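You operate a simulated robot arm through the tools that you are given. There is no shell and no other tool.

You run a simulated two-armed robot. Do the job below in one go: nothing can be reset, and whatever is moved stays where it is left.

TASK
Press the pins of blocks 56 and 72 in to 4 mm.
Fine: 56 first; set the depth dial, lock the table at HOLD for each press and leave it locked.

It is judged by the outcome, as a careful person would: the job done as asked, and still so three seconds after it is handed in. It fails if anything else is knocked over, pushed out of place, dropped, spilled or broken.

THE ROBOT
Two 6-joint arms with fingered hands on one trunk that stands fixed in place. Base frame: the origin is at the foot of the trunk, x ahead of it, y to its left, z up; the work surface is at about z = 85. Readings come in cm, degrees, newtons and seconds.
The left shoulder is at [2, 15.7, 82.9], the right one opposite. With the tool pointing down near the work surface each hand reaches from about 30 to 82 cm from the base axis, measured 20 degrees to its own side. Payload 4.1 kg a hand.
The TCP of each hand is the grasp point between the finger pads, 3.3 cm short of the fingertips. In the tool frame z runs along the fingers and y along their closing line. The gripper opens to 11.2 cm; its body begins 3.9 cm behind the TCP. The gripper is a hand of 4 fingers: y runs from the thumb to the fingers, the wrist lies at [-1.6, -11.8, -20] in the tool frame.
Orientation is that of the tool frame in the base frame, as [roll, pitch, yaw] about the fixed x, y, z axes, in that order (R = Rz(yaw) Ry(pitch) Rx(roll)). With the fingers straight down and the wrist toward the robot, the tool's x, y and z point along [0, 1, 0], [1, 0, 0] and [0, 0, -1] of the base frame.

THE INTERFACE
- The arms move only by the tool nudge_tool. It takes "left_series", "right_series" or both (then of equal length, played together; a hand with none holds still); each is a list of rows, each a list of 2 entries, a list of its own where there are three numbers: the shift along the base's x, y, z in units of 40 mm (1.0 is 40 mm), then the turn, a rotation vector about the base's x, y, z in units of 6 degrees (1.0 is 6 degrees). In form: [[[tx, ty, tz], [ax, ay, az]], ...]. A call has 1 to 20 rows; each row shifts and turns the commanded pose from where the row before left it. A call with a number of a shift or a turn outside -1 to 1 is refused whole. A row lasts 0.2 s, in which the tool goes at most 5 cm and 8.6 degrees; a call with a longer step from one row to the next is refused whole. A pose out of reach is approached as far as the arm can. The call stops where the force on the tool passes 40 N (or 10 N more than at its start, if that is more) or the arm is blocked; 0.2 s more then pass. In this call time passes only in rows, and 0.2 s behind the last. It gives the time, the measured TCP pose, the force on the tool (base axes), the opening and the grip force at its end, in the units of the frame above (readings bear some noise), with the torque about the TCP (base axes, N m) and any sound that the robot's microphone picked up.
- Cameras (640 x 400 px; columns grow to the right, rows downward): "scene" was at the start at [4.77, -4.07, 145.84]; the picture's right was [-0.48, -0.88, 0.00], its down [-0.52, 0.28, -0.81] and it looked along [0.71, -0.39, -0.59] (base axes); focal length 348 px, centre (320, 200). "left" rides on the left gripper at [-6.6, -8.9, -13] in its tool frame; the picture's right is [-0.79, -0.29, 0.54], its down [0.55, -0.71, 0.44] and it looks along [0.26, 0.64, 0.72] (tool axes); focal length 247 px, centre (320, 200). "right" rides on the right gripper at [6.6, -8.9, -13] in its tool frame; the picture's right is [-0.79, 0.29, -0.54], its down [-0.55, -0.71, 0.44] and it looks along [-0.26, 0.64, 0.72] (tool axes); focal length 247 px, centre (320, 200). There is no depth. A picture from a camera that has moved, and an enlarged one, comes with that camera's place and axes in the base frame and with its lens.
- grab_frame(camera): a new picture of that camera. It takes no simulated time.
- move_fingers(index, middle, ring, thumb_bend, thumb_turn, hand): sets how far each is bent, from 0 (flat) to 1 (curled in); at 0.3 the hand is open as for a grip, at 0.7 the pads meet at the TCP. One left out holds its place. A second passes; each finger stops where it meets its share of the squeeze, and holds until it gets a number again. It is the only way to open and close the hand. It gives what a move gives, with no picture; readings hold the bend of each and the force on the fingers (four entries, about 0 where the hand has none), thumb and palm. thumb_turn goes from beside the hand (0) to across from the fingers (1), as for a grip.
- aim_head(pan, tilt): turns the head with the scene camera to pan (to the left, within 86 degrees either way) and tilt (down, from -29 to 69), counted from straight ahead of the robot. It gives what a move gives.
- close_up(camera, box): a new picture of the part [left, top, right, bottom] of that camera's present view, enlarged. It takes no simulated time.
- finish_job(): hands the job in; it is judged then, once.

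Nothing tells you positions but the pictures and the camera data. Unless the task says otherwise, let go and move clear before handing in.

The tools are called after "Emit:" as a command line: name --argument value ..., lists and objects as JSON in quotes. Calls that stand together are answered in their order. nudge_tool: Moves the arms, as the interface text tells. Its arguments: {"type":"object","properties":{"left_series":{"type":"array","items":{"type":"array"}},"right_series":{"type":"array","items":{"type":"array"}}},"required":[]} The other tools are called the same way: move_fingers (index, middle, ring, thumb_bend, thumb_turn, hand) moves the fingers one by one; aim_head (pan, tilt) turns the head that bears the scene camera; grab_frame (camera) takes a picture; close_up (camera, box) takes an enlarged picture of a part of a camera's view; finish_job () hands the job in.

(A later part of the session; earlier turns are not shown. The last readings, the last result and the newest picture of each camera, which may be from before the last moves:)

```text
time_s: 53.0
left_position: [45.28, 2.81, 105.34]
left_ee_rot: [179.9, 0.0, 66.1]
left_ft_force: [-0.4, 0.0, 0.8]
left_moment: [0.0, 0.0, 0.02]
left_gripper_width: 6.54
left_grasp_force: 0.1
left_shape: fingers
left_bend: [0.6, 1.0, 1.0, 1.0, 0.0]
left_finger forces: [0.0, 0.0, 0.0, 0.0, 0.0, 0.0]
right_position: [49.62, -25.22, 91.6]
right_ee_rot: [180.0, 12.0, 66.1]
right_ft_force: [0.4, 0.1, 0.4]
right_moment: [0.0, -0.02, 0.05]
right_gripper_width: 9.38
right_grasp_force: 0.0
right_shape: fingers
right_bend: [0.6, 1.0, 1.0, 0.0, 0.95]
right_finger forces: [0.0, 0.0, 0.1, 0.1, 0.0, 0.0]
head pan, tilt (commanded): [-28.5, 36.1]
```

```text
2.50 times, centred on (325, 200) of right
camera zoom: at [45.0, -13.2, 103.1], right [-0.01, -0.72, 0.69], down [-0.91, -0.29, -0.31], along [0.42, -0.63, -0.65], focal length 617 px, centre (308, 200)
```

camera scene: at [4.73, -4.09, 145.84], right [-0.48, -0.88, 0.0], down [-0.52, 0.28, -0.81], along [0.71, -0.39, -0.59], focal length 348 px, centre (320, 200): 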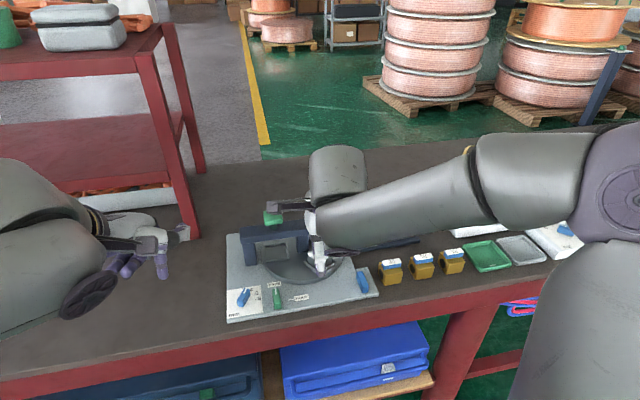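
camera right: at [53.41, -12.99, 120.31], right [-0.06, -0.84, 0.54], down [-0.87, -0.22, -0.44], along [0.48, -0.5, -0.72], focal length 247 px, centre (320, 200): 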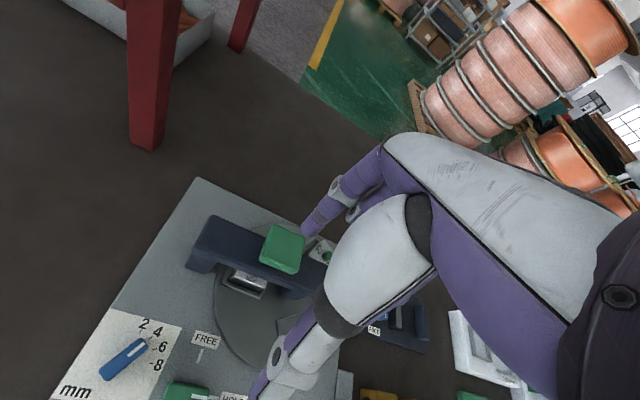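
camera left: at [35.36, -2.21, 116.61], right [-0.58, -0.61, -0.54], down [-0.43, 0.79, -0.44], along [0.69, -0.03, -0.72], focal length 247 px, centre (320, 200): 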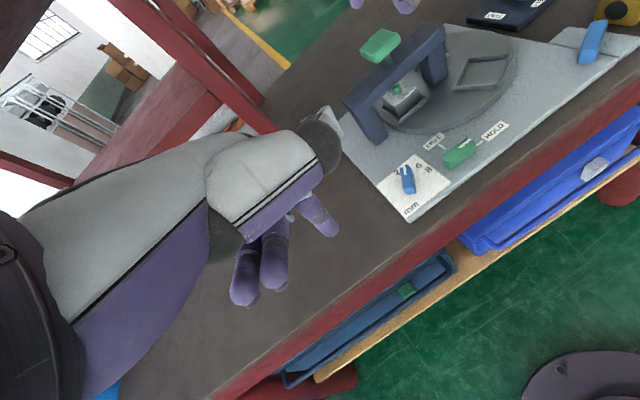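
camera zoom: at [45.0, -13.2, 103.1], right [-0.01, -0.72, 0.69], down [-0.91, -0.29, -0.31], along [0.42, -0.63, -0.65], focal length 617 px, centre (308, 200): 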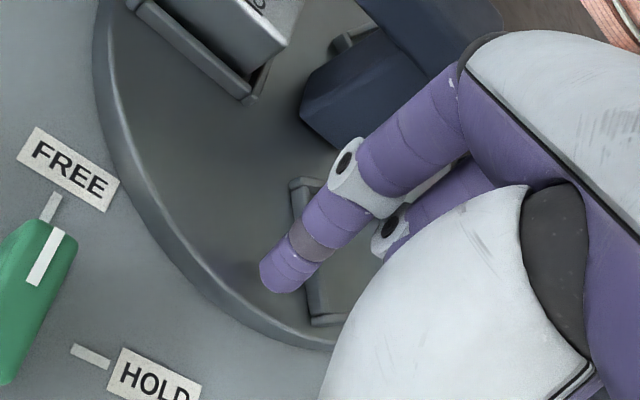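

The fingertip is positioned behind the nest wall. I'll lower the last couple of millimetres and start the same counter-clockwise sweep.

Emit:
nudge_tool --right_series '[[[0, -0.05, -0.065], [0, 0, 0]], [[-0.03, -0.15, 0], [0, 0, 0]], [[-0.02, -0.165, 0], [0, 0, 0]], [[-0.022, -0.165, 0], [0, 0, 0]], [[-0.008, -0.165, 0], [0, 0, 0]], [[0.008, -0.165, 0], [0, 0, 0]], [[0.022, -0.165, 0], [0, 0, 0]], [[0, 0, 0], [0, 0, 0]]]'

Emit:
close_up --camera "right" --box '[200, 80, 400, 280]'

Emit:
close_up --camera "left" --box '[340, 0, 640, 190]'

```text
time_s: 54.8
left_position: [45.31, 2.78, 105.36]
left_ee_rot: [179.9, 0.0, 66.2]
left_ft_force: [0.4, -0.6, 0.6]
left_moment: [0.01, -0.01, 0.0]
left_gripper_width: 6.51
left_grasp_force: 0.0
left_shape: fingers
left_bend: [0.6, 1.0, 1.0, 1.0, 0.0]
left_finger forces: [0.0, 0.0, 0.0, 0.1, 0.0, 0.0]
right_position: [49.24, -29.36, 91.6]
right_ee_rot: [179.9, 12.0, 66.1]
right_ft_force: [-0.5, 0.2, -0.4]
right_moment: [0.01, 0.0, 0.0]
right_gripper_width: 9.36
right_grasp_force: 0.1
right_shape: fingers
right_bend: [0.6, 1.0, 1.0, 0.0, 0.95]
right_finger forces: [0.1, 0.0, 0.0, 0.0, 0.0, 0.0]
head pan, tilt (commanded): [-28.5, 36.1]
```

```text
2.00 times, centred on (300, 180) of right
camera zoom: at [44.74, -17.39, 102.91], right [-0.01, -0.72, 0.69], down [-0.91, -0.29, -0.31], along [0.43, -0.63, -0.65], focal length 494 px, centre (360, 240)
```

zoom: 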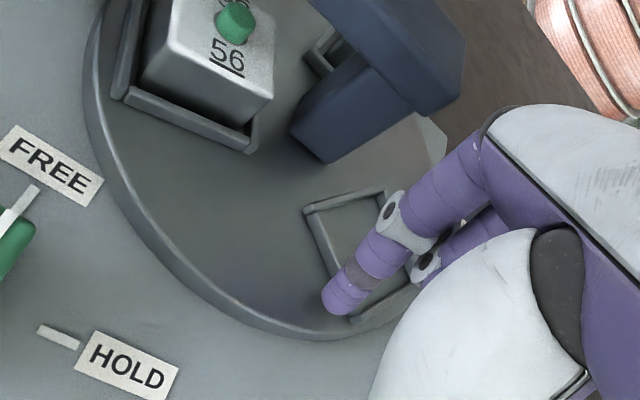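

```text
2.11 times, centred on (490, 95) of left
camera zoom: at [34.38, 0.35, 118.43], right [-0.58, -0.61, -0.54], down [-0.42, 0.79, -0.44], along [0.69, -0.03, -0.72], focal length 520 px, centre (-38, 421)
```

zoom: 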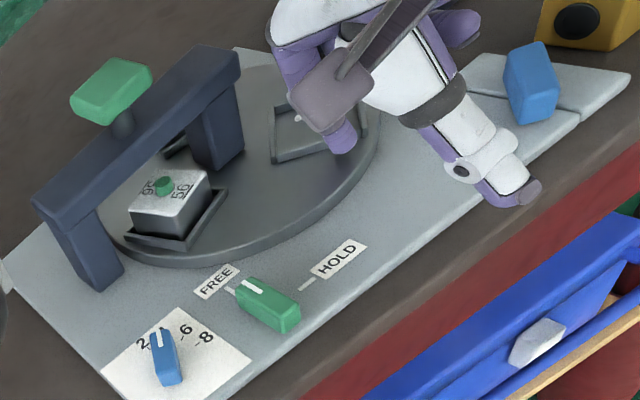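

The table is turning smoothly with the finger pushing near the nest's outer corner. I'll continue the arc slightly further inward and take the tilt out again on the way.

Emit:
nudge_tool --right_series '[[[0.085, -0.16, 0], [0, 0, 0]], [[0.09, -0.155, 0], [0, 0, 0]], [[0.032, -0.224, 0], [0.914, -0.405, 0]], [[0.047, -0.219, -0.03], [0.914, -0.405, 0]], [[0.088, -0.14, -0.03], [0, 0, 0]], [[0.103, -0.133, 0], [0, 0, 0]], [[0.113, -0.12, 0], [0, 0, 0]], [[0.12, -0.113, 0], [0, 0, 0]], [[0.133, -0.103, 0], [0, 0, 0]], [[0.14, -0.088, 0], [0, 0, 0]], [[0, 0, 0], [0, 0, 0]]]'

Emit:
close_up --camera "left" --box '[340, 0, 640, 190]'

Emit:
close_up --camera "scene" --box '[215, 195, 395, 325]'

Emit:
close_up --camera "right" --box '[100, 60, 400, 280]'

```text
time_s: 57.2
left_position: [45.37, 2.71, 105.46]
left_ee_rot: [179.9, 0.0, 66.2]
left_ft_force: [0.5, 0.3, 0.1]
left_moment: [-0.01, 0.02, -0.01]
left_gripper_width: 6.54
left_grasp_force: 0.1
left_shape: fingers
left_bend: [0.6, 1.0, 1.0, 1.0, 0.0]
left_finger forces: [0.1, 0.0, 0.0, 0.0, 0.1, 0.0]
right_position: [53.09, -35.26, 91.04]
right_ee_rot: [179.9, 0.1, 66.0]
right_ft_force: [0.4, 0.1, 0.3]
right_moment: [0.03, -0.02, -0.02]
right_gripper_width: 9.37
right_grasp_force: 0.1
right_shape: fingers
right_bend: [0.6, 1.0, 1.0, 0.0, 0.95]
right_finger forces: [0.0, 0.1, 0.1, 0.0, 0.0, 0.0]
head pan, tilt (commanded): [-28.5, 36.1]
```

```text
2.11 times, centred on (490, 95) of left
camera zoom: at [34.38, 0.35, 118.43], right [-0.58, -0.61, -0.54], down [-0.42, 0.79, -0.44], along [0.69, -0.03, -0.72], focal length 520 px, centre (-38, 421)
```

zoom: 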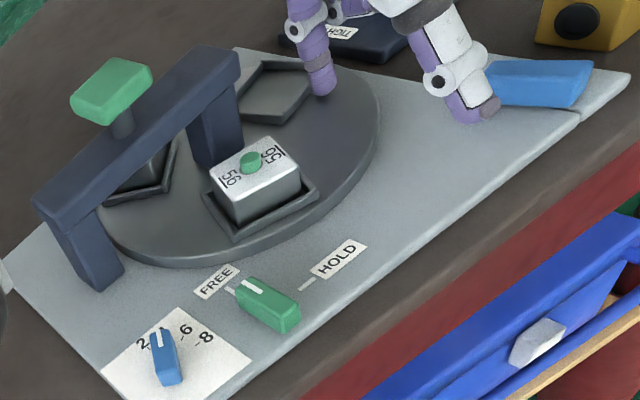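

```text
3.08 times, centred on (305, 260) of scene
camera zoom: at [4.77, -4.07, 145.84], right [-0.48, -0.88, 0.0], down [-0.52, 0.28, -0.81], along [0.71, -0.39, -0.59], focal length 1070 px, centre (366, 15)
```

zoom: 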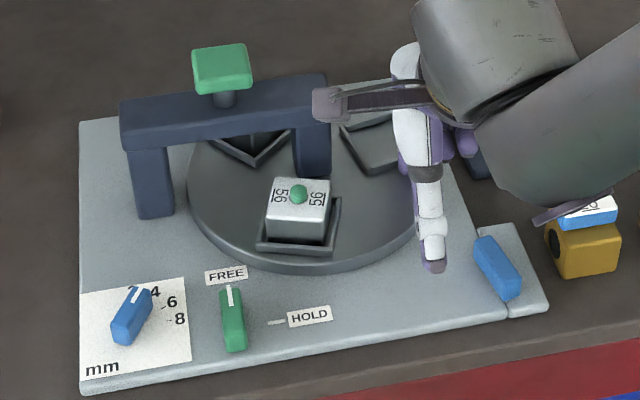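

```text
1.82 times, centred on (250, 170) of right
camera zoom: at [47.54, -25.55, 104.21], right [-0.06, -0.84, 0.54], down [-0.87, -0.22, -0.44], along [0.48, -0.5, -0.72], focal length 449 px, centre (447, 254)
```

zoom: 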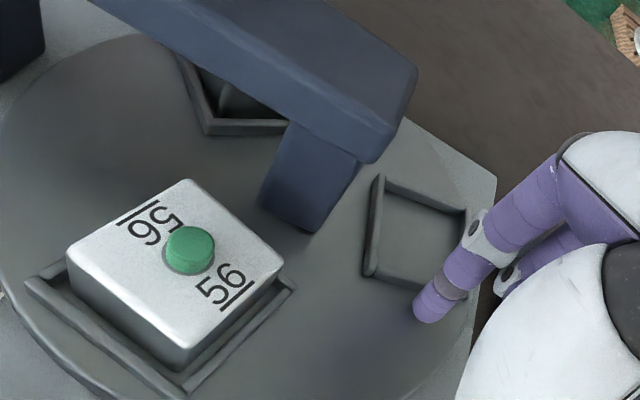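

The table has turned about 72°, and the nest is still in contact with the finger. I'll continue, and turn the wrist about 12° near the end so the thumb stays clear of block 56 as it comes round.

Emit:
nudge_tool --right_series '[[[0.148, -0.078, 0], [0, 0, 0]], [[0.153, -0.063, 0], [0, 0, 0]], [[0.158, -0.05, 0], [0, 0, 0]], [[0.163, -0.03, 0], [0, 0, 0]], [[0.167, -0.05, 0], [0, 0, 0.67]], [[0.12, -0.042, 0], [0, 0, 0.67]], [[0, -0.03, 0], [0, 0, 0.67]], [[0, 0, 0], [0, 0, 0]]]'

Emit:
close_up --camera "left" --box '[340, 0, 640, 190]'

Emit:
close_up --camera "scene" --box '[215, 195, 395, 325]'

Emit:
close_up --camera "right" --box '[100, 100, 400, 400]'

```text
time_s: 59.0
left_position: [45.29, 2.87, 105.35]
left_ee_rot: [179.8, 0.0, 66.1]
left_ft_force: [0.3, 0.4, 0.1]
left_moment: [0.04, 0.02, -0.03]
left_gripper_width: 6.52
left_grasp_force: 0.1
left_shape: fingers
left_bend: [0.6, 1.0, 1.0, 1.0, 0.0]
left_finger forces: [0.0, 0.1, 0.0, 0.1, 0.0, 0.0]
right_position: [56.69, -36.48, 91.25]
right_ee_rot: [180.0, -0.1, 78.2]
right_ft_force: [-0.3, 0.4, 0.5]
right_moment: [-0.04, -0.01, 0.02]
right_gripper_width: 9.36
right_grasp_force: 0.0
right_shape: fingers
right_bend: [0.6, 1.0, 1.0, 0.0, 0.95]
right_finger forces: [0.0, 0.1, 0.0, 0.0, 0.1, 0.0]
head pan, tilt (commanded): [-28.5, 36.1]
```

```text
2.11 times, centred on (490, 95) of left
camera zoom: at [34.38, 0.35, 118.43], right [-0.58, -0.61, -0.54], down [-0.43, 0.79, -0.44], along [0.69, -0.03, -0.72], focal length 520 px, centre (-38, 421)
```

zoom: 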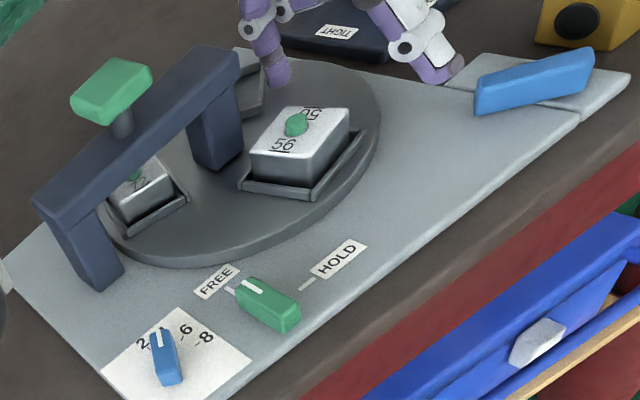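

```text
3.08 times, centred on (305, 260) of scene
camera zoom: at [4.77, -4.07, 145.84], right [-0.48, -0.88, 0.0], down [-0.52, 0.28, -0.81], along [0.71, -0.39, -0.59], focal length 1070 px, centre (366, 15)
```

zoom: 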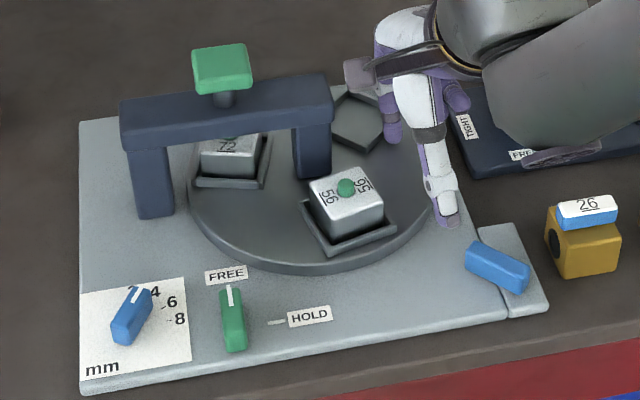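

```text
1.33 times, centred on (250, 250) of right
camera zoom: at [49.25, -28.14, 104.25], right [0.12, -0.83, 0.54], down [-0.81, -0.4, -0.44], along [0.58, -0.38, -0.72], focal length 329 px, centre (413, 133)
```

zoom: 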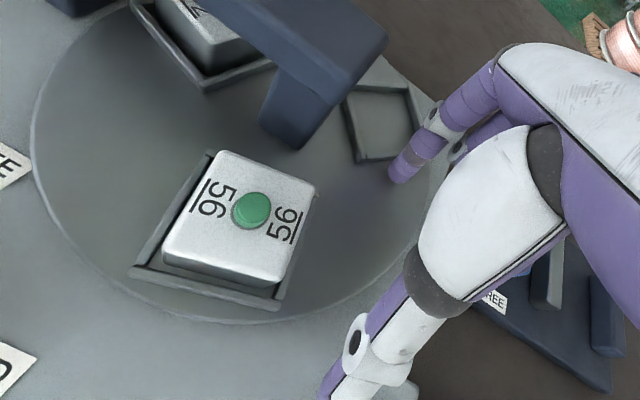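

About 13° remain, and the thumb is well clear of block 56. I'll push on about 10° and then fine-tune.

Emit:
nudge_tool --right_series '[[[0.11, 0.003, 0], [0, 0, 0]], [[0.11, 0.008, 0], [0, 0, 0]], [[0.09, 0.012, 0], [0, 0, 0]], [[0, 0, 0], [0, 0, 0]]]'

Emit:
close_up --camera "scene" --box '[295, 212, 345, 282]'

Emit:
close_up --camera "scene" --box '[215, 195, 395, 325]'

```text
time_s: 60.0
left_position: [45.25, 2.81, 105.48]
left_ee_rot: [-180.0, 0.0, 66.1]
left_ft_force: [-1.2, 0.9, -0.1]
left_moment: [0.04, 0.0, -0.04]
left_gripper_width: 6.5
left_grasp_force: 0.0
left_shape: fingers
left_bend: [0.6, 1.0, 1.0, 1.0, 0.0]
left_finger forces: [0.0, 0.0, 0.0, 0.1, 0.0, 0.0]
right_position: [57.93, -36.44, 91.22]
right_ee_rot: [180.0, 0.0, 78.3]
right_ft_force: [0.3, -0.4, 0.3]
right_moment: [0.04, 0.01, 0.0]
right_gripper_width: 9.35
right_grasp_force: 0.1
right_shape: fingers
right_bend: [0.6, 1.0, 1.0, 0.0, 0.95]
right_finger forces: [0.1, 0.1, 0.0, 0.0, 0.1, 0.0]
head pan, tilt (commanded): [-28.5, 36.1]
```

```text
5.71 times, centred on (320, 247) of scene
camera zoom: at [4.77, -4.07, 145.84], right [-0.48, -0.88, 0.0], down [-0.52, 0.28, -0.81], along [0.71, -0.39, -0.59], focal length 1988 px, centre (320, -69)
```

zoom: 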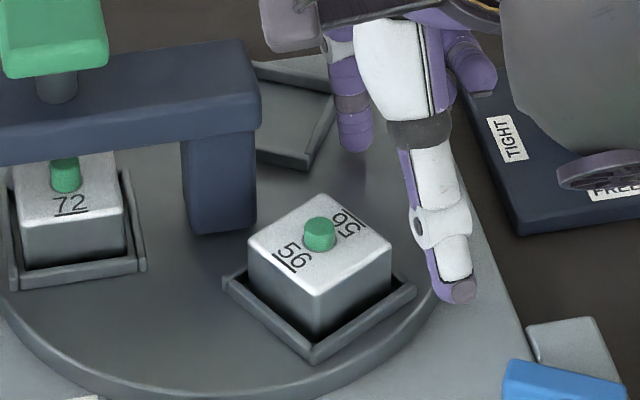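

```text
3.08 times, centred on (305, 260) of scene
camera zoom: at [4.77, -4.07, 145.84], right [-0.48, -0.88, 0.0], down [-0.52, 0.28, -0.81], along [0.71, -0.39, -0.59], focal length 1070 px, centre (366, 15)
```

zoom: 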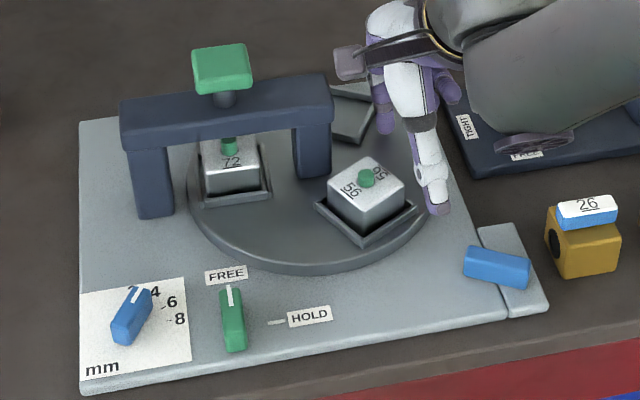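

The nests now match the starting pattern essentially exactly, with block 72 under the ram. I'll back the right finger off and lift away without disturbing the disc, then check again.

Emit:
nudge_tool --right_series '[[[-0.06, -0.01, 0], [0, 0, 0]], [[-0.06, -0.01, 0.05], [0, 0, 0]], [[0, 0, 0.3], [0, 0, 0]], [[0, 0, 0.6], [0, 0, 0]], [[0, 0, 0.7], [0, 0, 0]], [[0, -0.3, 0.7], [0, 0, -0.67]], [[0, -0.3, 0.7], [0, 0, -0.67]], [[0, 0, 0], [0, 0, -0.67]]]'

Emit:
close_up --camera "scene" --box '[295, 212, 345, 282]'

Emit:
close_up --camera "left" --box '[340, 0, 540, 140]'

```text
time_s: 61.8
left_position: [45.34, 2.74, 105.41]
left_ee_rot: [179.8, 0.0, 66.2]
left_ft_force: [-0.3, -0.7, -0.5]
left_moment: [0.01, -0.01, 0.01]
left_gripper_width: 6.5
left_grasp_force: 0.1
left_shape: fingers
left_bend: [0.6, 1.0, 1.0, 1.0, 0.0]
left_finger forces: [0.0, 0.0, 0.0, 0.0, 0.0, 0.0]
right_position: [57.36, -38.85, 103.59]
right_ee_rot: [-179.9, 0.0, 66.1]
right_ft_force: [0.3, 0.8, -0.8]
right_moment: [0.03, -0.02, -0.03]
right_gripper_width: 9.34
right_grasp_force: 0.0
right_shape: fingers
right_bend: [0.6, 1.0, 1.0, 0.0, 0.95]
right_finger forces: [0.0, 0.1, 0.1, 0.0, 0.1, 0.0]
head pan, tilt (commanded): [-28.5, 36.1]
```

```text
5.71 times, centred on (320, 247) of scene
camera zoom: at [4.77, -4.08, 145.84], right [-0.48, -0.88, 0.0], down [-0.52, 0.28, -0.81], along [0.71, -0.39, -0.59], focal length 1988 px, centre (320, -69)
```

zoom: 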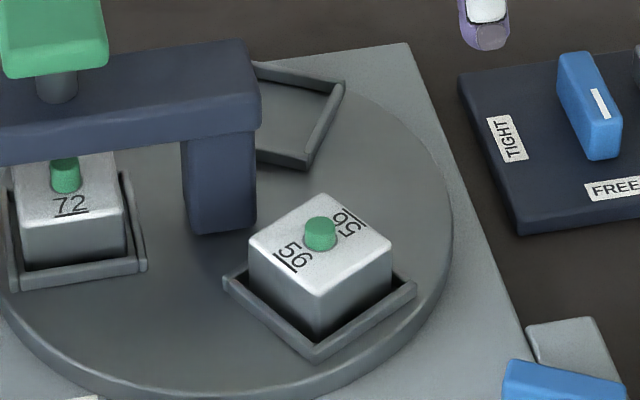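

```text
2.86 times, centred on (440, 70) of left
camera zoom: at [34.38, 0.35, 118.43], right [-0.58, -0.61, -0.54], down [-0.42, 0.79, -0.44], along [0.69, -0.03, -0.72], focal length 706 px, centre (-23, 571)
```

zoom: 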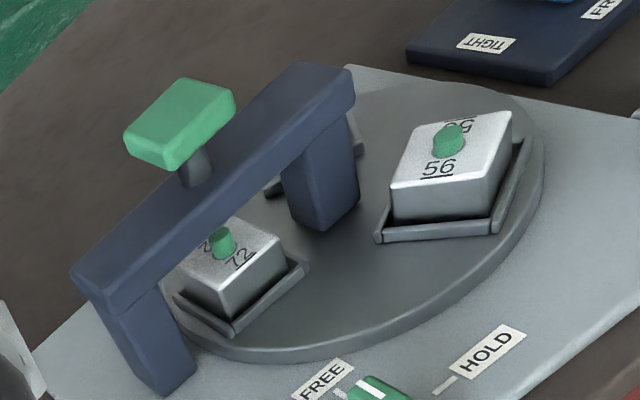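

Block 72 is aligned under the ram, and 56's pin is visibly lower than before. I'll bring the left index back to the lever's +y side to turn it to HOLD again.

Emit:
nudge_tool --left_series '[[[0.15, -0.4, -0.8], [0, 0, 0]], [[0.15, -0.7, -0.7], [0, 0, 0]], [[0.15, -0.8, -0.6], [0, 0, 0]], [[0.2, -0.9, -0.3], [0, 0, 0]], [[0.2, -0.9, -0.2], [0, 0, 0]], [[0.16, -0.7, 0], [0, 0, 0]], [[0, 0, -0.5], [0, 0, 0]], [[0, 0, -0.5], [0, 0, 0]], [[0, 0, -0.12], [0, 0, 0]], [[0, 0, 0], [0, 0, 0]]]'

Emit:
close_up --camera "left" --box '[260, 160, 460, 300]'

```text
time_s: 64.0
left_position: [49.47, -14.93, 90.75]
left_ee_rot: [179.9, 0.0, 66.0]
left_ft_force: [-0.7, 0.1, 0.1]
left_moment: [0.02, -0.01, 0.01]
left_gripper_width: 6.52
left_grasp_force: 0.0
left_shape: fingers
left_bend: [0.6, 1.0, 1.0, 1.0, 0.0]
left_finger forces: [0.0, 0.0, 0.0, 0.0, 0.1, 0.0]
right_position: [57.39, -38.94, 103.48]
right_ee_rot: [180.0, 0.0, 66.1]
right_ft_force: [0.0, -0.2, 0.1]
right_moment: [0.02, 0.0, 0.0]
right_gripper_width: 9.35
right_grasp_force: 0.1
right_shape: fingers
right_bend: [0.6, 1.0, 1.0, 0.0, 0.95]
right_finger forces: [0.1, 0.1, 0.0, 0.0, 0.0, 0.1]
head pan, tilt (commanded): [-28.5, 36.1]
```

```text
2.86 times, centred on (360, 230) of left
camera zoom: at [38.63, -17.43, 103.89], right [-0.58, -0.61, -0.54], down [-0.43, 0.79, -0.44], along [0.69, -0.03, -0.72], focal length 706 px, centre (206, 114)
```

zoom: 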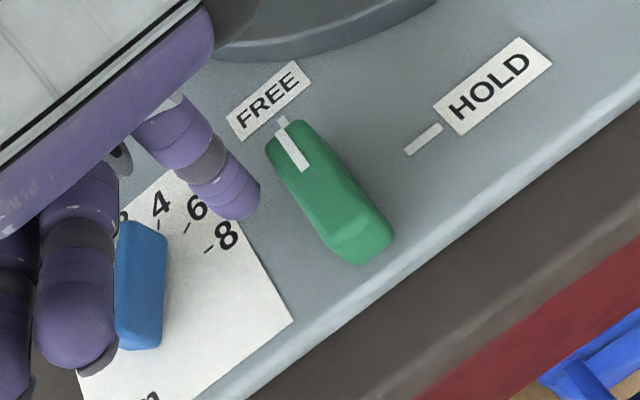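

This is the same position as before. I'll push the pointer end around to HOLD along the same arc.

Emit:
nudge_tool --left_series '[[[0, 0, -0.06], [0, 0, 0]], [[-0.01, -0.12, 0], [0, 0, 0]], [[-0.035, -0.15, 0], [0, 0, 0]], [[0.04, -0.135, 0], [0, 0, 0]], [[0.005, -0.135, 0], [0, 0, 0]], [[-0.03, -0.133, 0], [0, 0, 0]], [[-0.0625, -0.1225, 0], [0, 0, 0]], [[-0.08, -0.095, 0], [0, 0, 0]], [[0, 0, 0], [0, 0, 0]]]'

Emit:
close_up --camera "left" --box '[260, 160, 460, 300]'

```text
time_s: 66.0
left_position: [48.87, -18.26, 90.81]
left_ee_rot: [179.9, -0.1, 66.0]
left_ft_force: [1.5, 0.2, -0.2]
left_moment: [-0.01, -0.02, 0.0]
left_gripper_width: 6.51
left_grasp_force: 0.4
left_shape: fingers
left_bend: [0.6, 1.0, 1.0, 1.0, 0.0]
left_finger forces: [0.6, 0.1, 0.1, 0.0, 0.0, 0.0]
right_position: [57.38, -38.89, 103.51]
right_ee_rot: [180.0, 0.1, 66.1]
right_ft_force: [-0.2, 0.2, 0.0]
right_moment: [0.02, 0.03, 0.0]
right_gripper_width: 9.36
right_grasp_force: 0.1
right_shape: fingers
right_bend: [0.6, 1.0, 1.0, 0.0, 0.95]
right_finger forces: [0.0, 0.0, 0.0, 0.0, 0.0, 0.0]
head pan, tilt (commanded): [-28.5, 36.1]
```

```text
2.86 times, centred on (360, 230) of left
camera zoom: at [37.87, -20.76, 103.77], right [-0.58, -0.61, -0.54], down [-0.43, 0.79, -0.44], along [0.69, -0.03, -0.72], focal length 706 px, centre (206, 114)
```

zoom: 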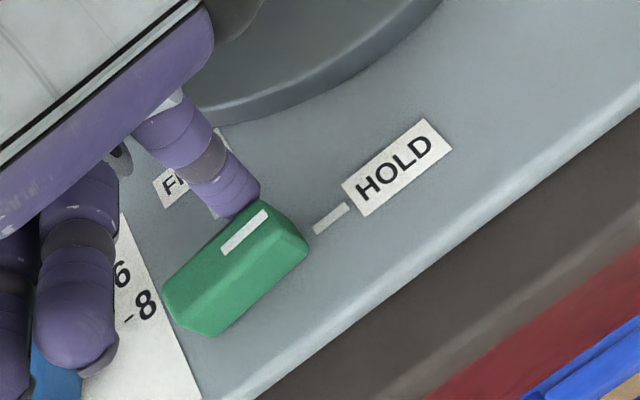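

The lever needs a few more degrees to match the HOLD tick. I'll nudge it on.

Emit:
nudge_tool --left_series '[[[-0.06, -0.06, 0], [0, 0, 0]], [[-0.03, -0.025, 0], [0, 0, 0]], [[0, 0, 0], [0, 0, 0]]]'

Emit:
close_up --camera "left" --box '[260, 160, 460, 300]'

```text
time_s: 66.8
left_position: [48.51, -18.7, 90.67]
left_ee_rot: [179.9, 0.0, 66.0]
left_ft_force: [1.0, -0.4, 0.2]
left_moment: [0.01, -0.06, 0.02]
left_gripper_width: 6.5
left_grasp_force: 0.8
left_shape: fingers
left_bend: [0.59, 1.0, 1.0, 1.0, 0.0]
left_finger forces: [1.4, 0.0, 0.1, 0.0, 0.0, 0.1]
right_position: [57.39, -38.85, 103.56]
right_ee_rot: [-180.0, 0.0, 66.1]
right_ft_force: [-0.8, -0.5, 0.0]
right_moment: [-0.02, 0.04, -0.01]
right_gripper_width: 9.36
right_grasp_force: 0.0
right_shape: fingers
right_bend: [0.6, 1.0, 1.0, 0.0, 0.95]
right_finger forces: [0.1, 0.1, 0.0, 0.0, 0.0, 0.0]
head pan, tilt (commanded): [-28.5, 36.1]
```

```text
2.86 times, centred on (360, 230) of left
camera zoom: at [37.54, -21.08, 103.75], right [-0.58, -0.61, -0.54], down [-0.42, 0.79, -0.44], along [0.69, -0.03, -0.72], focal length 706 px, centre (206, 114)
```

zoom: 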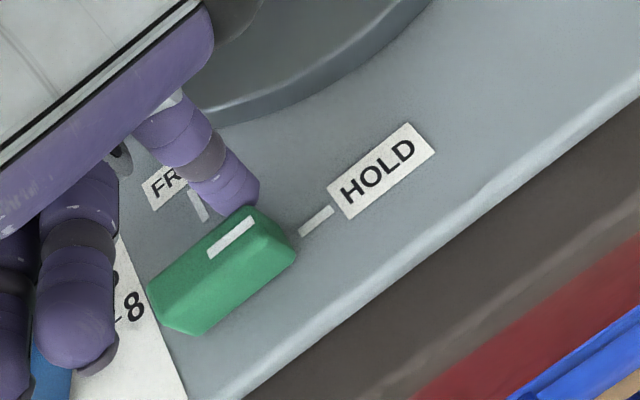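

The lever is parallel with the HOLD tick. I'll retreat the left hand the same safe way and check the table before pressing.

Emit:
nudge_tool --left_series '[[[0.25, 0.05, 0], [0, 0, 0]], [[0, 0.5, 0.15], [0, 0, 0]], [[0, 0.5, 0.4], [0, 0, 0]], [[-0.1, 0.8, 0.5], [0, 0, 0]], [[-0.2, 0.9, 0.4], [0, 0, 0]], [[-0.3, 0.9, 0.3], [0, 0, 0]], [[-0.2, 0.6, 0.7], [0, 0, 0]], [[-0.1, 0.5, 0.8], [0, 0, 0]], [[0, 0, 0], [0, 0, 0]]]'

Emit:
close_up --camera "scene" --box '[295, 212, 345, 282]'

Emit:
close_up --camera "scene" --box '[215, 195, 395, 325]'

Emit:
close_up --camera "left" --box '[340, 0, 540, 140]'

```text
time_s: 68.8
left_position: [45.65, 0.04, 103.54]
left_ee_rot: [-180.0, 0.1, 66.1]
left_ft_force: [1.2, 0.9, -0.1]
left_moment: [0.0, 0.03, 0.02]
left_gripper_width: 6.5
left_grasp_force: 0.0
left_shape: fingers
left_bend: [0.6, 1.0, 1.0, 1.0, 0.0]
left_finger forces: [0.0, 0.1, 0.0, 0.0, 0.1, 0.1]
right_position: [57.46, -38.79, 103.53]
right_ee_rot: [179.9, 0.0, 66.2]
right_ft_force: [-0.3, -0.1, 0.4]
right_moment: [0.03, 0.02, -0.02]
right_gripper_width: 9.37
right_grasp_force: 0.0
right_shape: fingers
right_bend: [0.6, 1.0, 1.0, 0.0, 0.95]
right_finger forces: [0.0, 0.1, 0.1, 0.0, 0.0, 0.0]
head pan, tilt (commanded): [-28.5, 36.1]
```

```text
5.71 times, centred on (320, 247) of scene
camera zoom: at [4.78, -4.08, 145.84], right [-0.48, -0.88, 0.0], down [-0.52, 0.28, -0.81], along [0.71, -0.39, -0.59], focal length 1988 px, centre (320, -69)
```

zoom: 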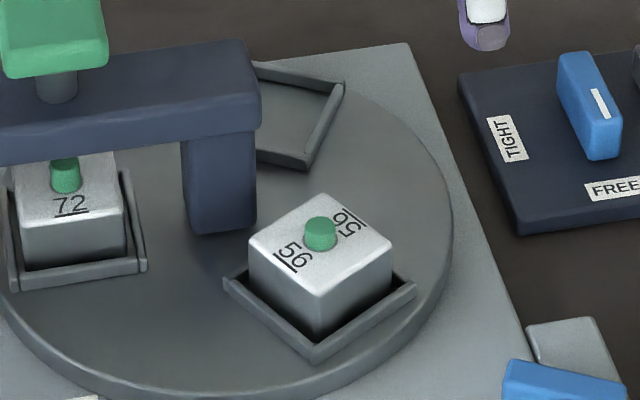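

```text
3.08 times, centred on (305, 260) of scene
camera zoom: at [4.78, -4.08, 145.84], right [-0.48, -0.88, 0.0], down [-0.52, 0.28, -0.81], along [0.71, -0.39, -0.59], focal length 1070 px, centre (366, 15)
```

zoom: 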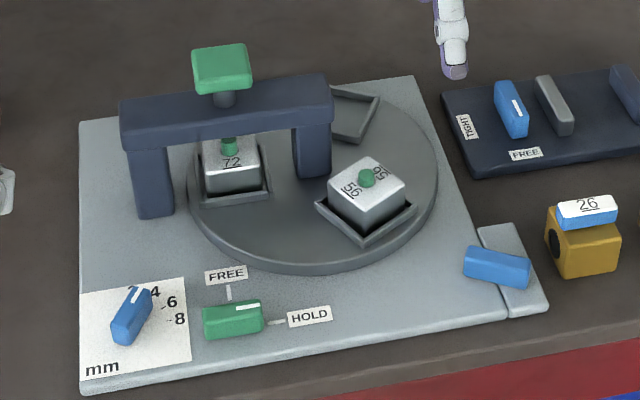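

```text
2.86 times, centred on (440, 70) of left
camera zoom: at [34.66, -2.37, 116.58], right [-0.58, -0.61, -0.54], down [-0.43, 0.79, -0.44], along [0.69, -0.03, -0.72], focal length 706 px, centre (-23, 571)
```

zoom: 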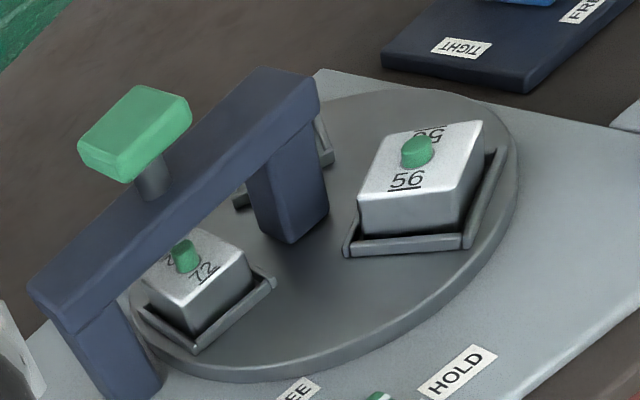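

The table is unchanged and locked, and the dial is still at 4. I'll bring the right fingertip over the press pad again and descend close to it.

Emit:
nudge_tool --right_series '[[[0, 0, 0.5], [0, 0, 0]], [[0.05, 0.3, 0.45], [0, 0, 0]], [[0.09, 0.9, 0], [0, 0, 0]], [[0.09, 0.9, 0], [0, 0, 0]], [[0.09, 0.95, 0], [0, 0, 0]], [[0.09, 0.97, 0], [0, 0, 0]], [[0, 0, -0.4], [0, 0, 0]], [[0, 0, -0.4], [0, 0, 0]], [[0, 0, -0.2], [0, 0, 0]], [[0, 0, 0], [0, 0, 0]]]'

Emit:
close_up --camera "left" --box '[340, 0, 540, 140]'

Emit:
close_up --camera "right" --box '[200, 160, 360, 300]'

```text
time_s: 71.0
left_position: [45.63, 0.12, 103.44]
left_ee_rot: [180.0, -0.1, 66.1]
left_ft_force: [-0.3, 1.1, 0.2]
left_moment: [-0.03, -0.02, 0.0]
left_gripper_width: 6.52
left_grasp_force: 0.1
left_shape: fingers
left_bend: [0.6, 1.0, 1.0, 1.0, 0.0]
left_finger forces: [0.0, 0.1, 0.0, 0.1, 0.0, 0.0]
right_position: [58.97, -23.06, 103.34]
right_ee_rot: [-180.0, 0.0, 66.1]
right_ft_force: [-0.4, 0.2, 0.6]
right_moment: [0.02, -0.03, -0.02]
right_gripper_width: 9.33
right_grasp_force: 0.2
right_shape: fingers
right_bend: [0.6, 1.0, 1.0, 0.0, 0.95]
right_finger forces: [0.0, 0.0, 0.0, 0.0, 0.1, 0.0]
head pan, tilt (commanded): [-28.5, 36.1]
```

```text
2.86 times, centred on (440, 70) of left
camera zoom: at [34.66, -2.39, 116.57], right [-0.58, -0.61, -0.54], down [-0.43, 0.79, -0.44], along [0.69, -0.03, -0.72], focal length 706 px, centre (-23, 571)
```

zoom: 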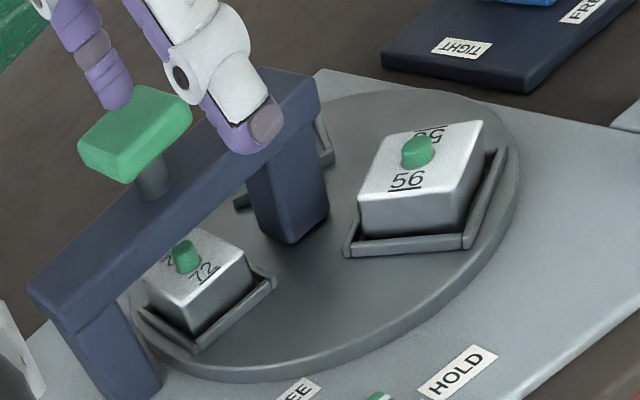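

```text
2.86 times, centred on (280, 230) of right
camera zoom: at [53.37, -13.42, 116.38], right [-0.06, -0.84, 0.54], down [-0.87, -0.22, -0.44], along [0.48, -0.5, -0.72], focal length 706 px, centre (434, 114)
```

zoom: 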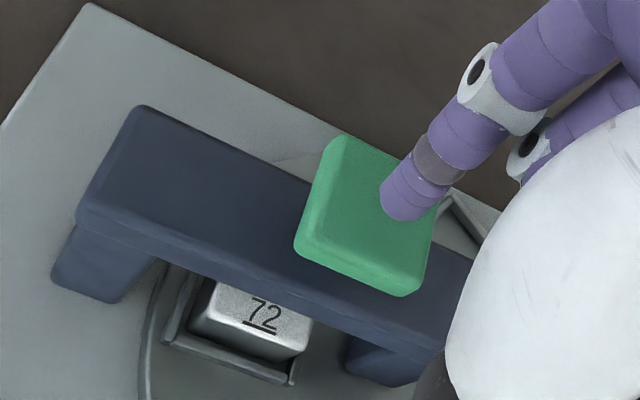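

The fingertip is just above the pad, a few millimetres off to -y. I'll centre it and press down in small steps as before.

Emit:
nudge_tool --right_series '[[[0, 0.08, 0], [0, 0, 0]], [[0, 0, -0.05], [0, 0, 0]], [[0, 0, -0.05], [0, 0, 0]], [[0, 0, -0.05], [0, 0, 0]], [[0, 0, -0.05], [0, 0, 0]], [[0, 0, -0.05], [0, 0, 0]], [[0, 0, -0.05], [0, 0, 0]], [[0, 0, 0], [0, 0, 0]]]'

Emit:
close_up --camera "left" --box '[370, 50, 470, 120]'

```text
time_s: 72.8
left_position: [45.57, 0.04, 103.45]
left_ee_rot: [179.9, 0.0, 66.1]
left_ft_force: [0.6, 0.5, 0.4]
left_moment: [0.04, 0.03, 0.01]
left_gripper_width: 6.52
left_grasp_force: 0.0
left_shape: fingers
left_bend: [0.6, 1.0, 1.0, 1.0, 0.0]
left_finger forces: [0.0, 0.0, 0.0, 0.0, 0.0, 0.0]
right_position: [59.06, -22.46, 101.94]
right_ee_rot: [180.0, 0.0, 66.1]
right_ft_force: [-0.4, 0.1, 1.1]
right_moment: [0.0, -0.05, 0.0]
right_gripper_width: 9.33
right_grasp_force: 0.7
right_shape: fingers
right_bend: [0.6, 1.0, 1.0, 0.0, 0.95]
right_finger forces: [1.2, 0.0, 0.0, 0.0, 0.0, 0.0]
head pan, tilt (commanded): [-28.5, 36.1]
```

```text
5.71 times, centred on (420, 85) of left
camera zoom: at [34.66, -2.39, 116.57], right [-0.58, -0.61, -0.54], down [-0.43, 0.79, -0.44], along [0.69, -0.03, -0.72], focal length 1411 px, centre (-251, 857)
```

zoom: 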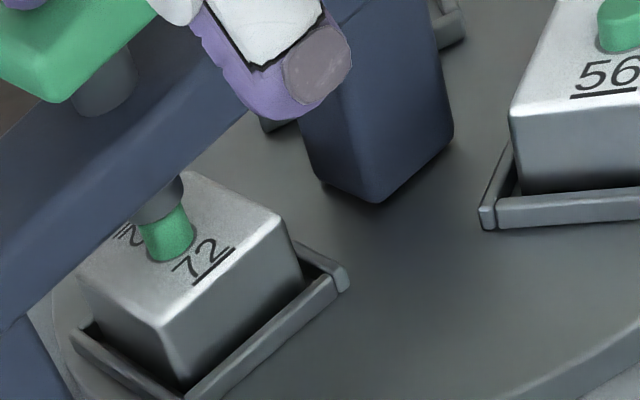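

The ram is now right over pin 72, just about touching and aligned. I'll keep pressing in small steps until it bottoms.

Emit:
nudge_tool --right_series '[[[0, 0, -0.04], [0, 0, 0]], [[0, 0, -0.03], [0, 0, 0]], [[0, 0, -0.03], [0, 0, 0]], [[0, 0, 0], [0, 0, 0]]]'

Emit:
nudge_tool --right_series '[[[0, 0, -0.03], [0, 0, 0]], [[0, 0, 0], [0, 0, 0]]]'

Emit:
close_up --camera "left" --box '[370, 50, 470, 120]'

```text
time_s: 73.8
left_position: [45.51, 0.11, 103.5]
left_ee_rot: [179.9, 0.0, 66.1]
left_ft_force: [-0.4, -0.2, -0.5]
left_moment: [-0.02, 0.0, -0.02]
left_gripper_width: 6.52
left_grasp_force: 0.0
left_shape: fingers
left_bend: [0.6, 1.0, 1.0, 1.0, 0.0]
left_finger forces: [0.0, 0.0, 0.0, 0.1, 0.0, 0.0]
right_position: [59.09, -22.46, 101.64]
right_ee_rot: [179.9, 0.0, 66.2]
right_ft_force: [-0.8, -2.0, 7.0]
right_moment: [-0.05, -0.21, -0.04]
right_gripper_width: 9.31
right_grasp_force: 3.6
right_shape: fingers
right_bend: [0.61, 1.0, 1.0, 0.0, 0.95]
right_finger forces: [7.4, 0.0, 0.0, 0.1, 0.0, 0.1]
head pan, tilt (commanded): [-28.5, 36.1]
heard: click
```

```text
time_s: 74.4
left_position: [45.58, 0.08, 103.47]
left_ee_rot: [179.9, -0.1, 66.1]
left_ft_force: [-0.6, -0.3, -1.1]
left_moment: [-0.01, 0.03, 0.01]
left_gripper_width: 6.51
left_grasp_force: 0.0
left_shape: fingers
left_bend: [0.6, 1.0, 1.0, 1.0, 0.0]
left_finger forces: [0.1, 0.0, 0.0, 0.1, 0.0, 0.1]
right_position: [58.97, -22.38, 101.49]
right_ee_rot: [-180.0, 0.0, 66.2]
right_ft_force: [1.2, 0.3, 6.7]
right_moment: [0.03, -0.21, 0.01]
right_gripper_width: 9.34
right_grasp_force: 3.4
right_shape: fingers
right_bend: [0.6, 1.0, 1.0, 0.0, 0.95]
right_finger forces: [6.9, 0.0, 0.0, 0.1, 0.0, 0.0]
head pan, tilt (commanded): [-28.5, 36.1]
```

```text
5.71 times, centred on (420, 85) of left
camera zoom: at [34.65, -2.38, 116.57], right [-0.58, -0.61, -0.54], down [-0.43, 0.79, -0.44], along [0.69, -0.03, -0.72], focal length 1411 px, centre (-251, 857)
```

zoom: 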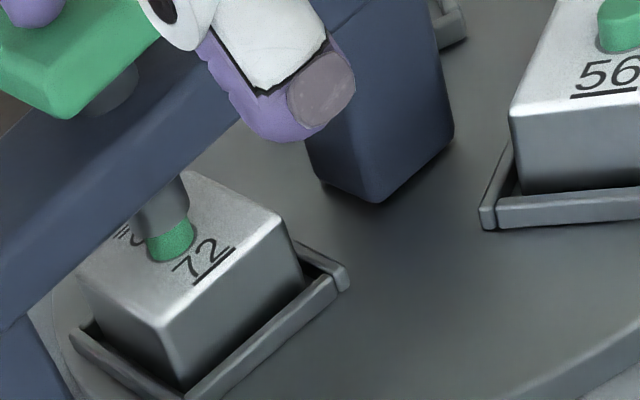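

The pin is going in at a steady 7 N after the click, as it did with 56. I'll continue until the force climbs without further travel.

Emit:
nudge_tool --right_series '[[[0, 0, -0.03], [0, 0, 0]], [[0, 0, 0], [0, 0, 0]]]'

Emit:
nudge_tool --right_series '[[[0, 0, -0.03], [0, 0, 0]], [[0, 0, 0], [0, 0, 0]]]'

Emit:
close_up --camera "left" --box '[370, 50, 470, 120]'

```text
time_s: 75.0
left_position: [45.57, 0.06, 103.5]
left_ee_rot: [179.8, 0.1, 66.1]
left_ft_force: [0.3, 0.7, -0.4]
left_moment: [-0.02, 0.0, -0.05]
left_gripper_width: 6.54
left_grasp_force: 0.1
left_shape: fingers
left_bend: [0.6, 1.0, 1.0, 1.0, 0.0]
left_finger forces: [0.0, 0.1, 0.1, 0.1, 0.1, 0.0]
right_position: [59.08, -22.46, 101.43]
right_ee_rot: [-179.9, -0.1, 66.1]
right_ft_force: [-0.2, 1.6, 6.0]
right_moment: [0.11, -0.16, -0.01]
right_gripper_width: 9.3
right_grasp_force: 3.3
right_shape: fingers
right_bend: [0.61, 1.0, 1.0, 0.0, 0.95]
right_finger forces: [6.0, 0.0, 0.0, 0.1, 0.1, 0.0]
head pan, tilt (commanded): [-28.5, 36.1]
```

```text
time_s: 75.6
left_position: [45.58, 0.05, 103.44]
left_ee_rot: [179.9, 0.0, 66.1]
left_ft_force: [-0.2, -0.1, 0.2]
left_moment: [-0.02, 0.0, 0.0]
left_gripper_width: 6.54
left_grasp_force: 0.1
left_shape: fingers
left_bend: [0.6, 1.0, 1.0, 1.0, 0.0]
left_finger forces: [0.1, 0.0, 0.1, 0.0, 0.1, 0.0]
right_position: [59.07, -22.49, 101.32]
right_ee_rot: [179.9, 0.0, 66.1]
right_ft_force: [0.1, -2.1, 10.7]
right_moment: [-0.08, -0.32, -0.07]
right_gripper_width: 9.33
right_grasp_force: 5.4
right_shape: fingers
right_bend: [0.6, 1.0, 1.0, 0.0, 0.95]
right_finger forces: [11.1, 0.1, 0.1, 0.0, 0.0, 0.0]
head pan, tilt (commanded): [-28.5, 36.1]
```

```text
5.71 times, centred on (420, 85) of left
camera zoom: at [34.64, -2.39, 116.57], right [-0.58, -0.61, -0.54], down [-0.42, 0.79, -0.44], along [0.69, -0.03, -0.72], focal length 1411 px, centre (-251, 857)
```

zoom: 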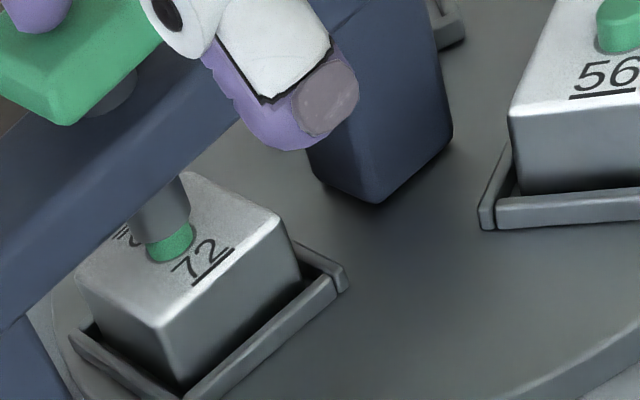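

The force is starting to climb. I'll take it to about the same 24 N as the first press to be sure it's on the stop.

Emit:
nudge_tool --right_series '[[[0, 0, -0.03], [0, 0, 0]], [[0, 0, 0], [0, 0, 0]]]'

Emit:
close_up --camera "left" --box '[370, 50, 470, 120]'

```text
time_s: 76.2
left_position: [45.56, 0.02, 103.48]
left_ee_rot: [179.9, -0.1, 66.1]
left_ft_force: [0.0, -0.2, -0.1]
left_moment: [0.0, 0.0, 0.01]
left_gripper_width: 6.51
left_grasp_force: 0.0
left_shape: fingers
left_bend: [0.6, 1.0, 1.0, 1.0, 0.0]
left_finger forces: [0.0, 0.0, 0.1, 0.0, 0.1, 0.0]
right_position: [59.12, -22.48, 101.29]
right_ee_rot: [179.8, -0.1, 66.0]
right_ft_force: [0.1, -4.4, 22.3]
right_moment: [-0.15, -0.6, -0.12]
right_gripper_width: 9.32
right_grasp_force: 11.1
right_shape: fingers
right_bend: [0.6, 1.0, 1.0, 0.0, 0.95]
right_finger forces: [22.1, 0.0, 0.0, 0.0, 0.1, 0.0]
head pan, tilt (commanded): [-28.5, 36.1]
```

```text
5.71 times, centred on (420, 85) of left
camera zoom: at [34.62, -2.39, 116.58], right [-0.58, -0.61, -0.54], down [-0.42, 0.79, -0.44], along [0.69, -0.03, -0.72], focal length 1411 px, centre (-251, 857)
```

zoom: 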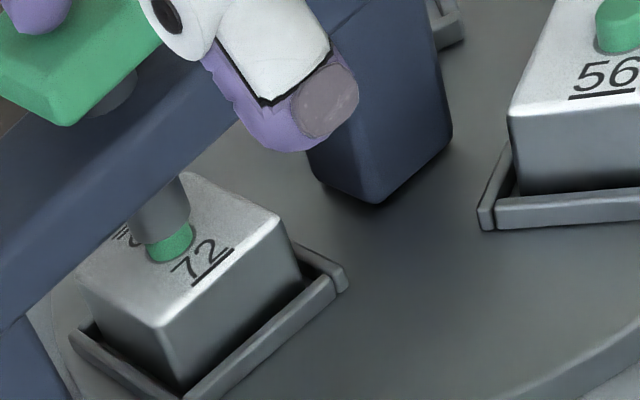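

At 22 N the ram is on its stop with no more travel, same as the first press. I'll release, lift, and move the right hand clear, then inspect both pins.

Emit:
nudge_tool --right_series '[[[0, 0, 0.1], [0, 0, 0]], [[0, 0, 0.2], [0, 0, 0]], [[0, 0, 0.4], [0, 0, 0]], [[0, 0, 0.7], [0, 0, 0]], [[0, -0.2, 0.8], [0, 0, 0]], [[-0.3, -0.7, 0.5], [0, 0, 0]], [[-0.5, -0.8, 0.3], [0, 0, 0]], [[-0.6, -0.8, 0.3], [0, 0, 0]], [[-0.6, -0.8, 0.2], [0, 0, 0]], [[-0.6, -0.8, 0], [0, 0, 0]], [[-0.6, -0.7, 0], [0, 0, 0]], [[0, 0, 0], [0, 0, 0]]]' --left_series '[[[0, 0, 0], [0, 0, 0]], [[0, 0, 0], [0, 0, 0]], [[0, 0, 0], [0, 0, 0]], [[0, 0, 0], [0, 0, 0]], [[0, 0, 0], [0, 0, 0]], [[0, 0.3, 0.4], [0, 0, 0]], [[0, 0.3, 0.4], [0, 0, 0]], [[0, 0.3, 0.4], [0, 0, 0]], [[0, 0.2, 0.4], [0, 0, 0]], [[0, 0, 0], [0, 0, 0]], [[0, 0, 0], [0, 0, 0]], [[0, 0, 0], [0, 0, 0]]]'

Emit:
close_up --camera "scene" --box '[215, 195, 395, 325]'

Emit:
close_up --camera "scene" --box '[295, 212, 345, 282]'

Emit:
close_up --camera "left" --box '[340, 0, 540, 140]'

Emit:
close_up --camera "right" --box '[0, 80, 240, 280]'

Emit:
grab_frame --camera "scene"

```text
time_s: 78.8
left_position: [45.87, 4.53, 109.99]
left_ee_rot: [179.9, -0.1, 66.0]
left_ft_force: [0.8, 0.4, 1.2]
left_moment: [-0.03, 0.02, 0.0]
left_gripper_width: 6.53
left_grasp_force: 0.0
left_shape: fingers
left_bend: [0.6, 1.0, 1.0, 1.0, 0.0]
left_finger forces: [0.0, 0.0, 0.0, 0.0, 0.1, 0.1]
right_position: [45.97, -41.9, 115.35]
right_ee_rot: [-179.9, 0.0, 66.2]
right_ft_force: [-0.2, 0.4, -0.5]
right_moment: [0.0, 0.01, 0.01]
right_gripper_width: 9.4
right_grasp_force: 0.1
right_shape: fingers
right_bend: [0.6, 1.0, 1.0, 0.0, 0.95]
right_finger forces: [0.0, 0.0, 0.1, 0.0, 0.1, 0.0]
head pan, tilt (commanded): [-28.5, 36.1]
```

```text
3.08 times, centred on (305, 260) of scene
camera zoom: at [4.78, -4.07, 145.84], right [-0.48, -0.88, 0.0], down [-0.52, 0.28, -0.81], along [0.71, -0.39, -0.59], focal length 1070 px, centre (366, 15)
```

zoom: 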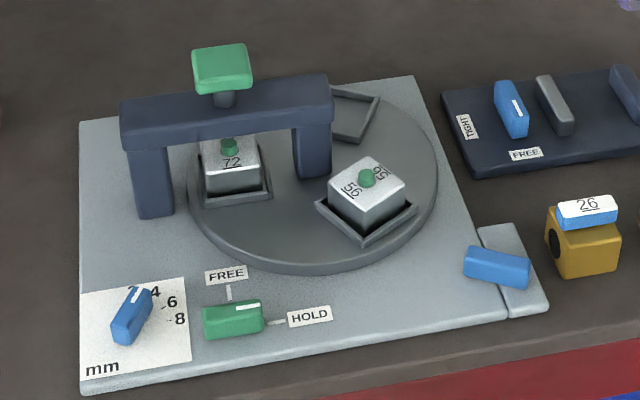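

```text
5.71 times, centred on (320, 247) of scene
camera zoom: at [4.78, -4.07, 145.84], right [-0.48, -0.88, 0.0], down [-0.52, 0.28, -0.81], along [0.71, -0.39, -0.59], focal length 1988 px, centre (320, -69)
```

zoom: 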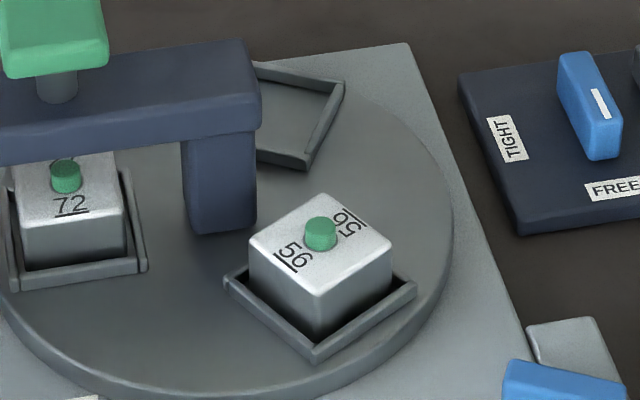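

```text
2.86 times, centred on (440, 70) of left
camera zoom: at [34.89, 2.19, 123.1], right [-0.58, -0.61, -0.54], down [-0.43, 0.79, -0.44], along [0.69, -0.03, -0.72], focal length 706 px, centre (-23, 571)
```

zoom: 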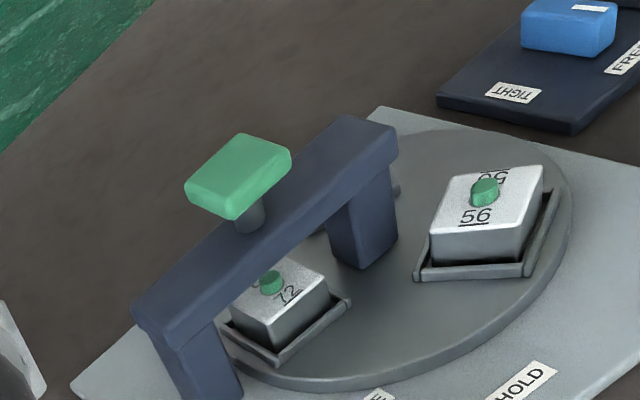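

```text
2.00 times, centred on (120, 180) of right
camera zoom: at [40.42, -32.17, 128.32], right [-0.06, -0.84, 0.54], down [-0.87, -0.22, -0.44], along [0.48, -0.5, -0.72], focal length 494 px, centre (720, 240)
```

zoom: 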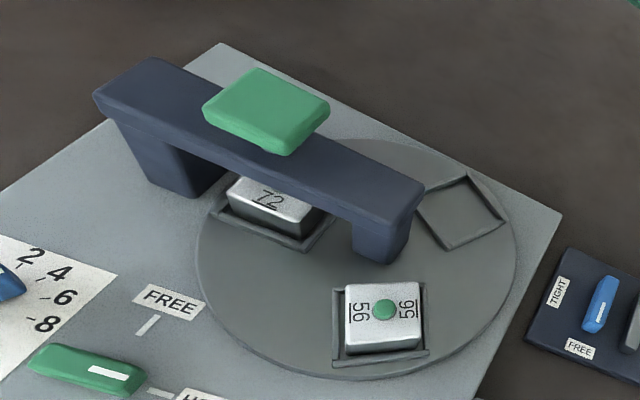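

```text
taken
camera scene: at [4.78, -4.07, 145.84], right [-0.48, -0.88, 0.0], down [-0.52, 0.28, -0.81], along [0.71, -0.39, -0.59], focal length 348 px, centre (320, 200)
```

scene: 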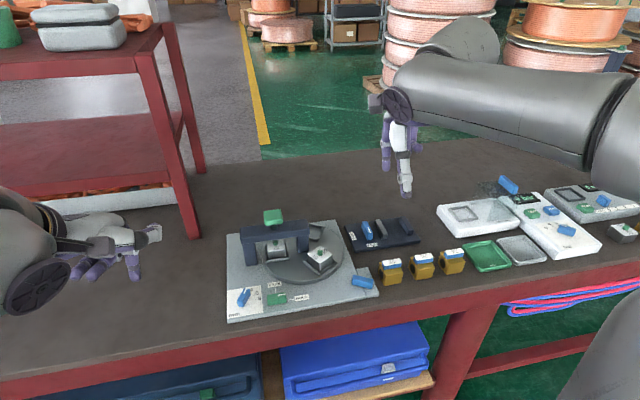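

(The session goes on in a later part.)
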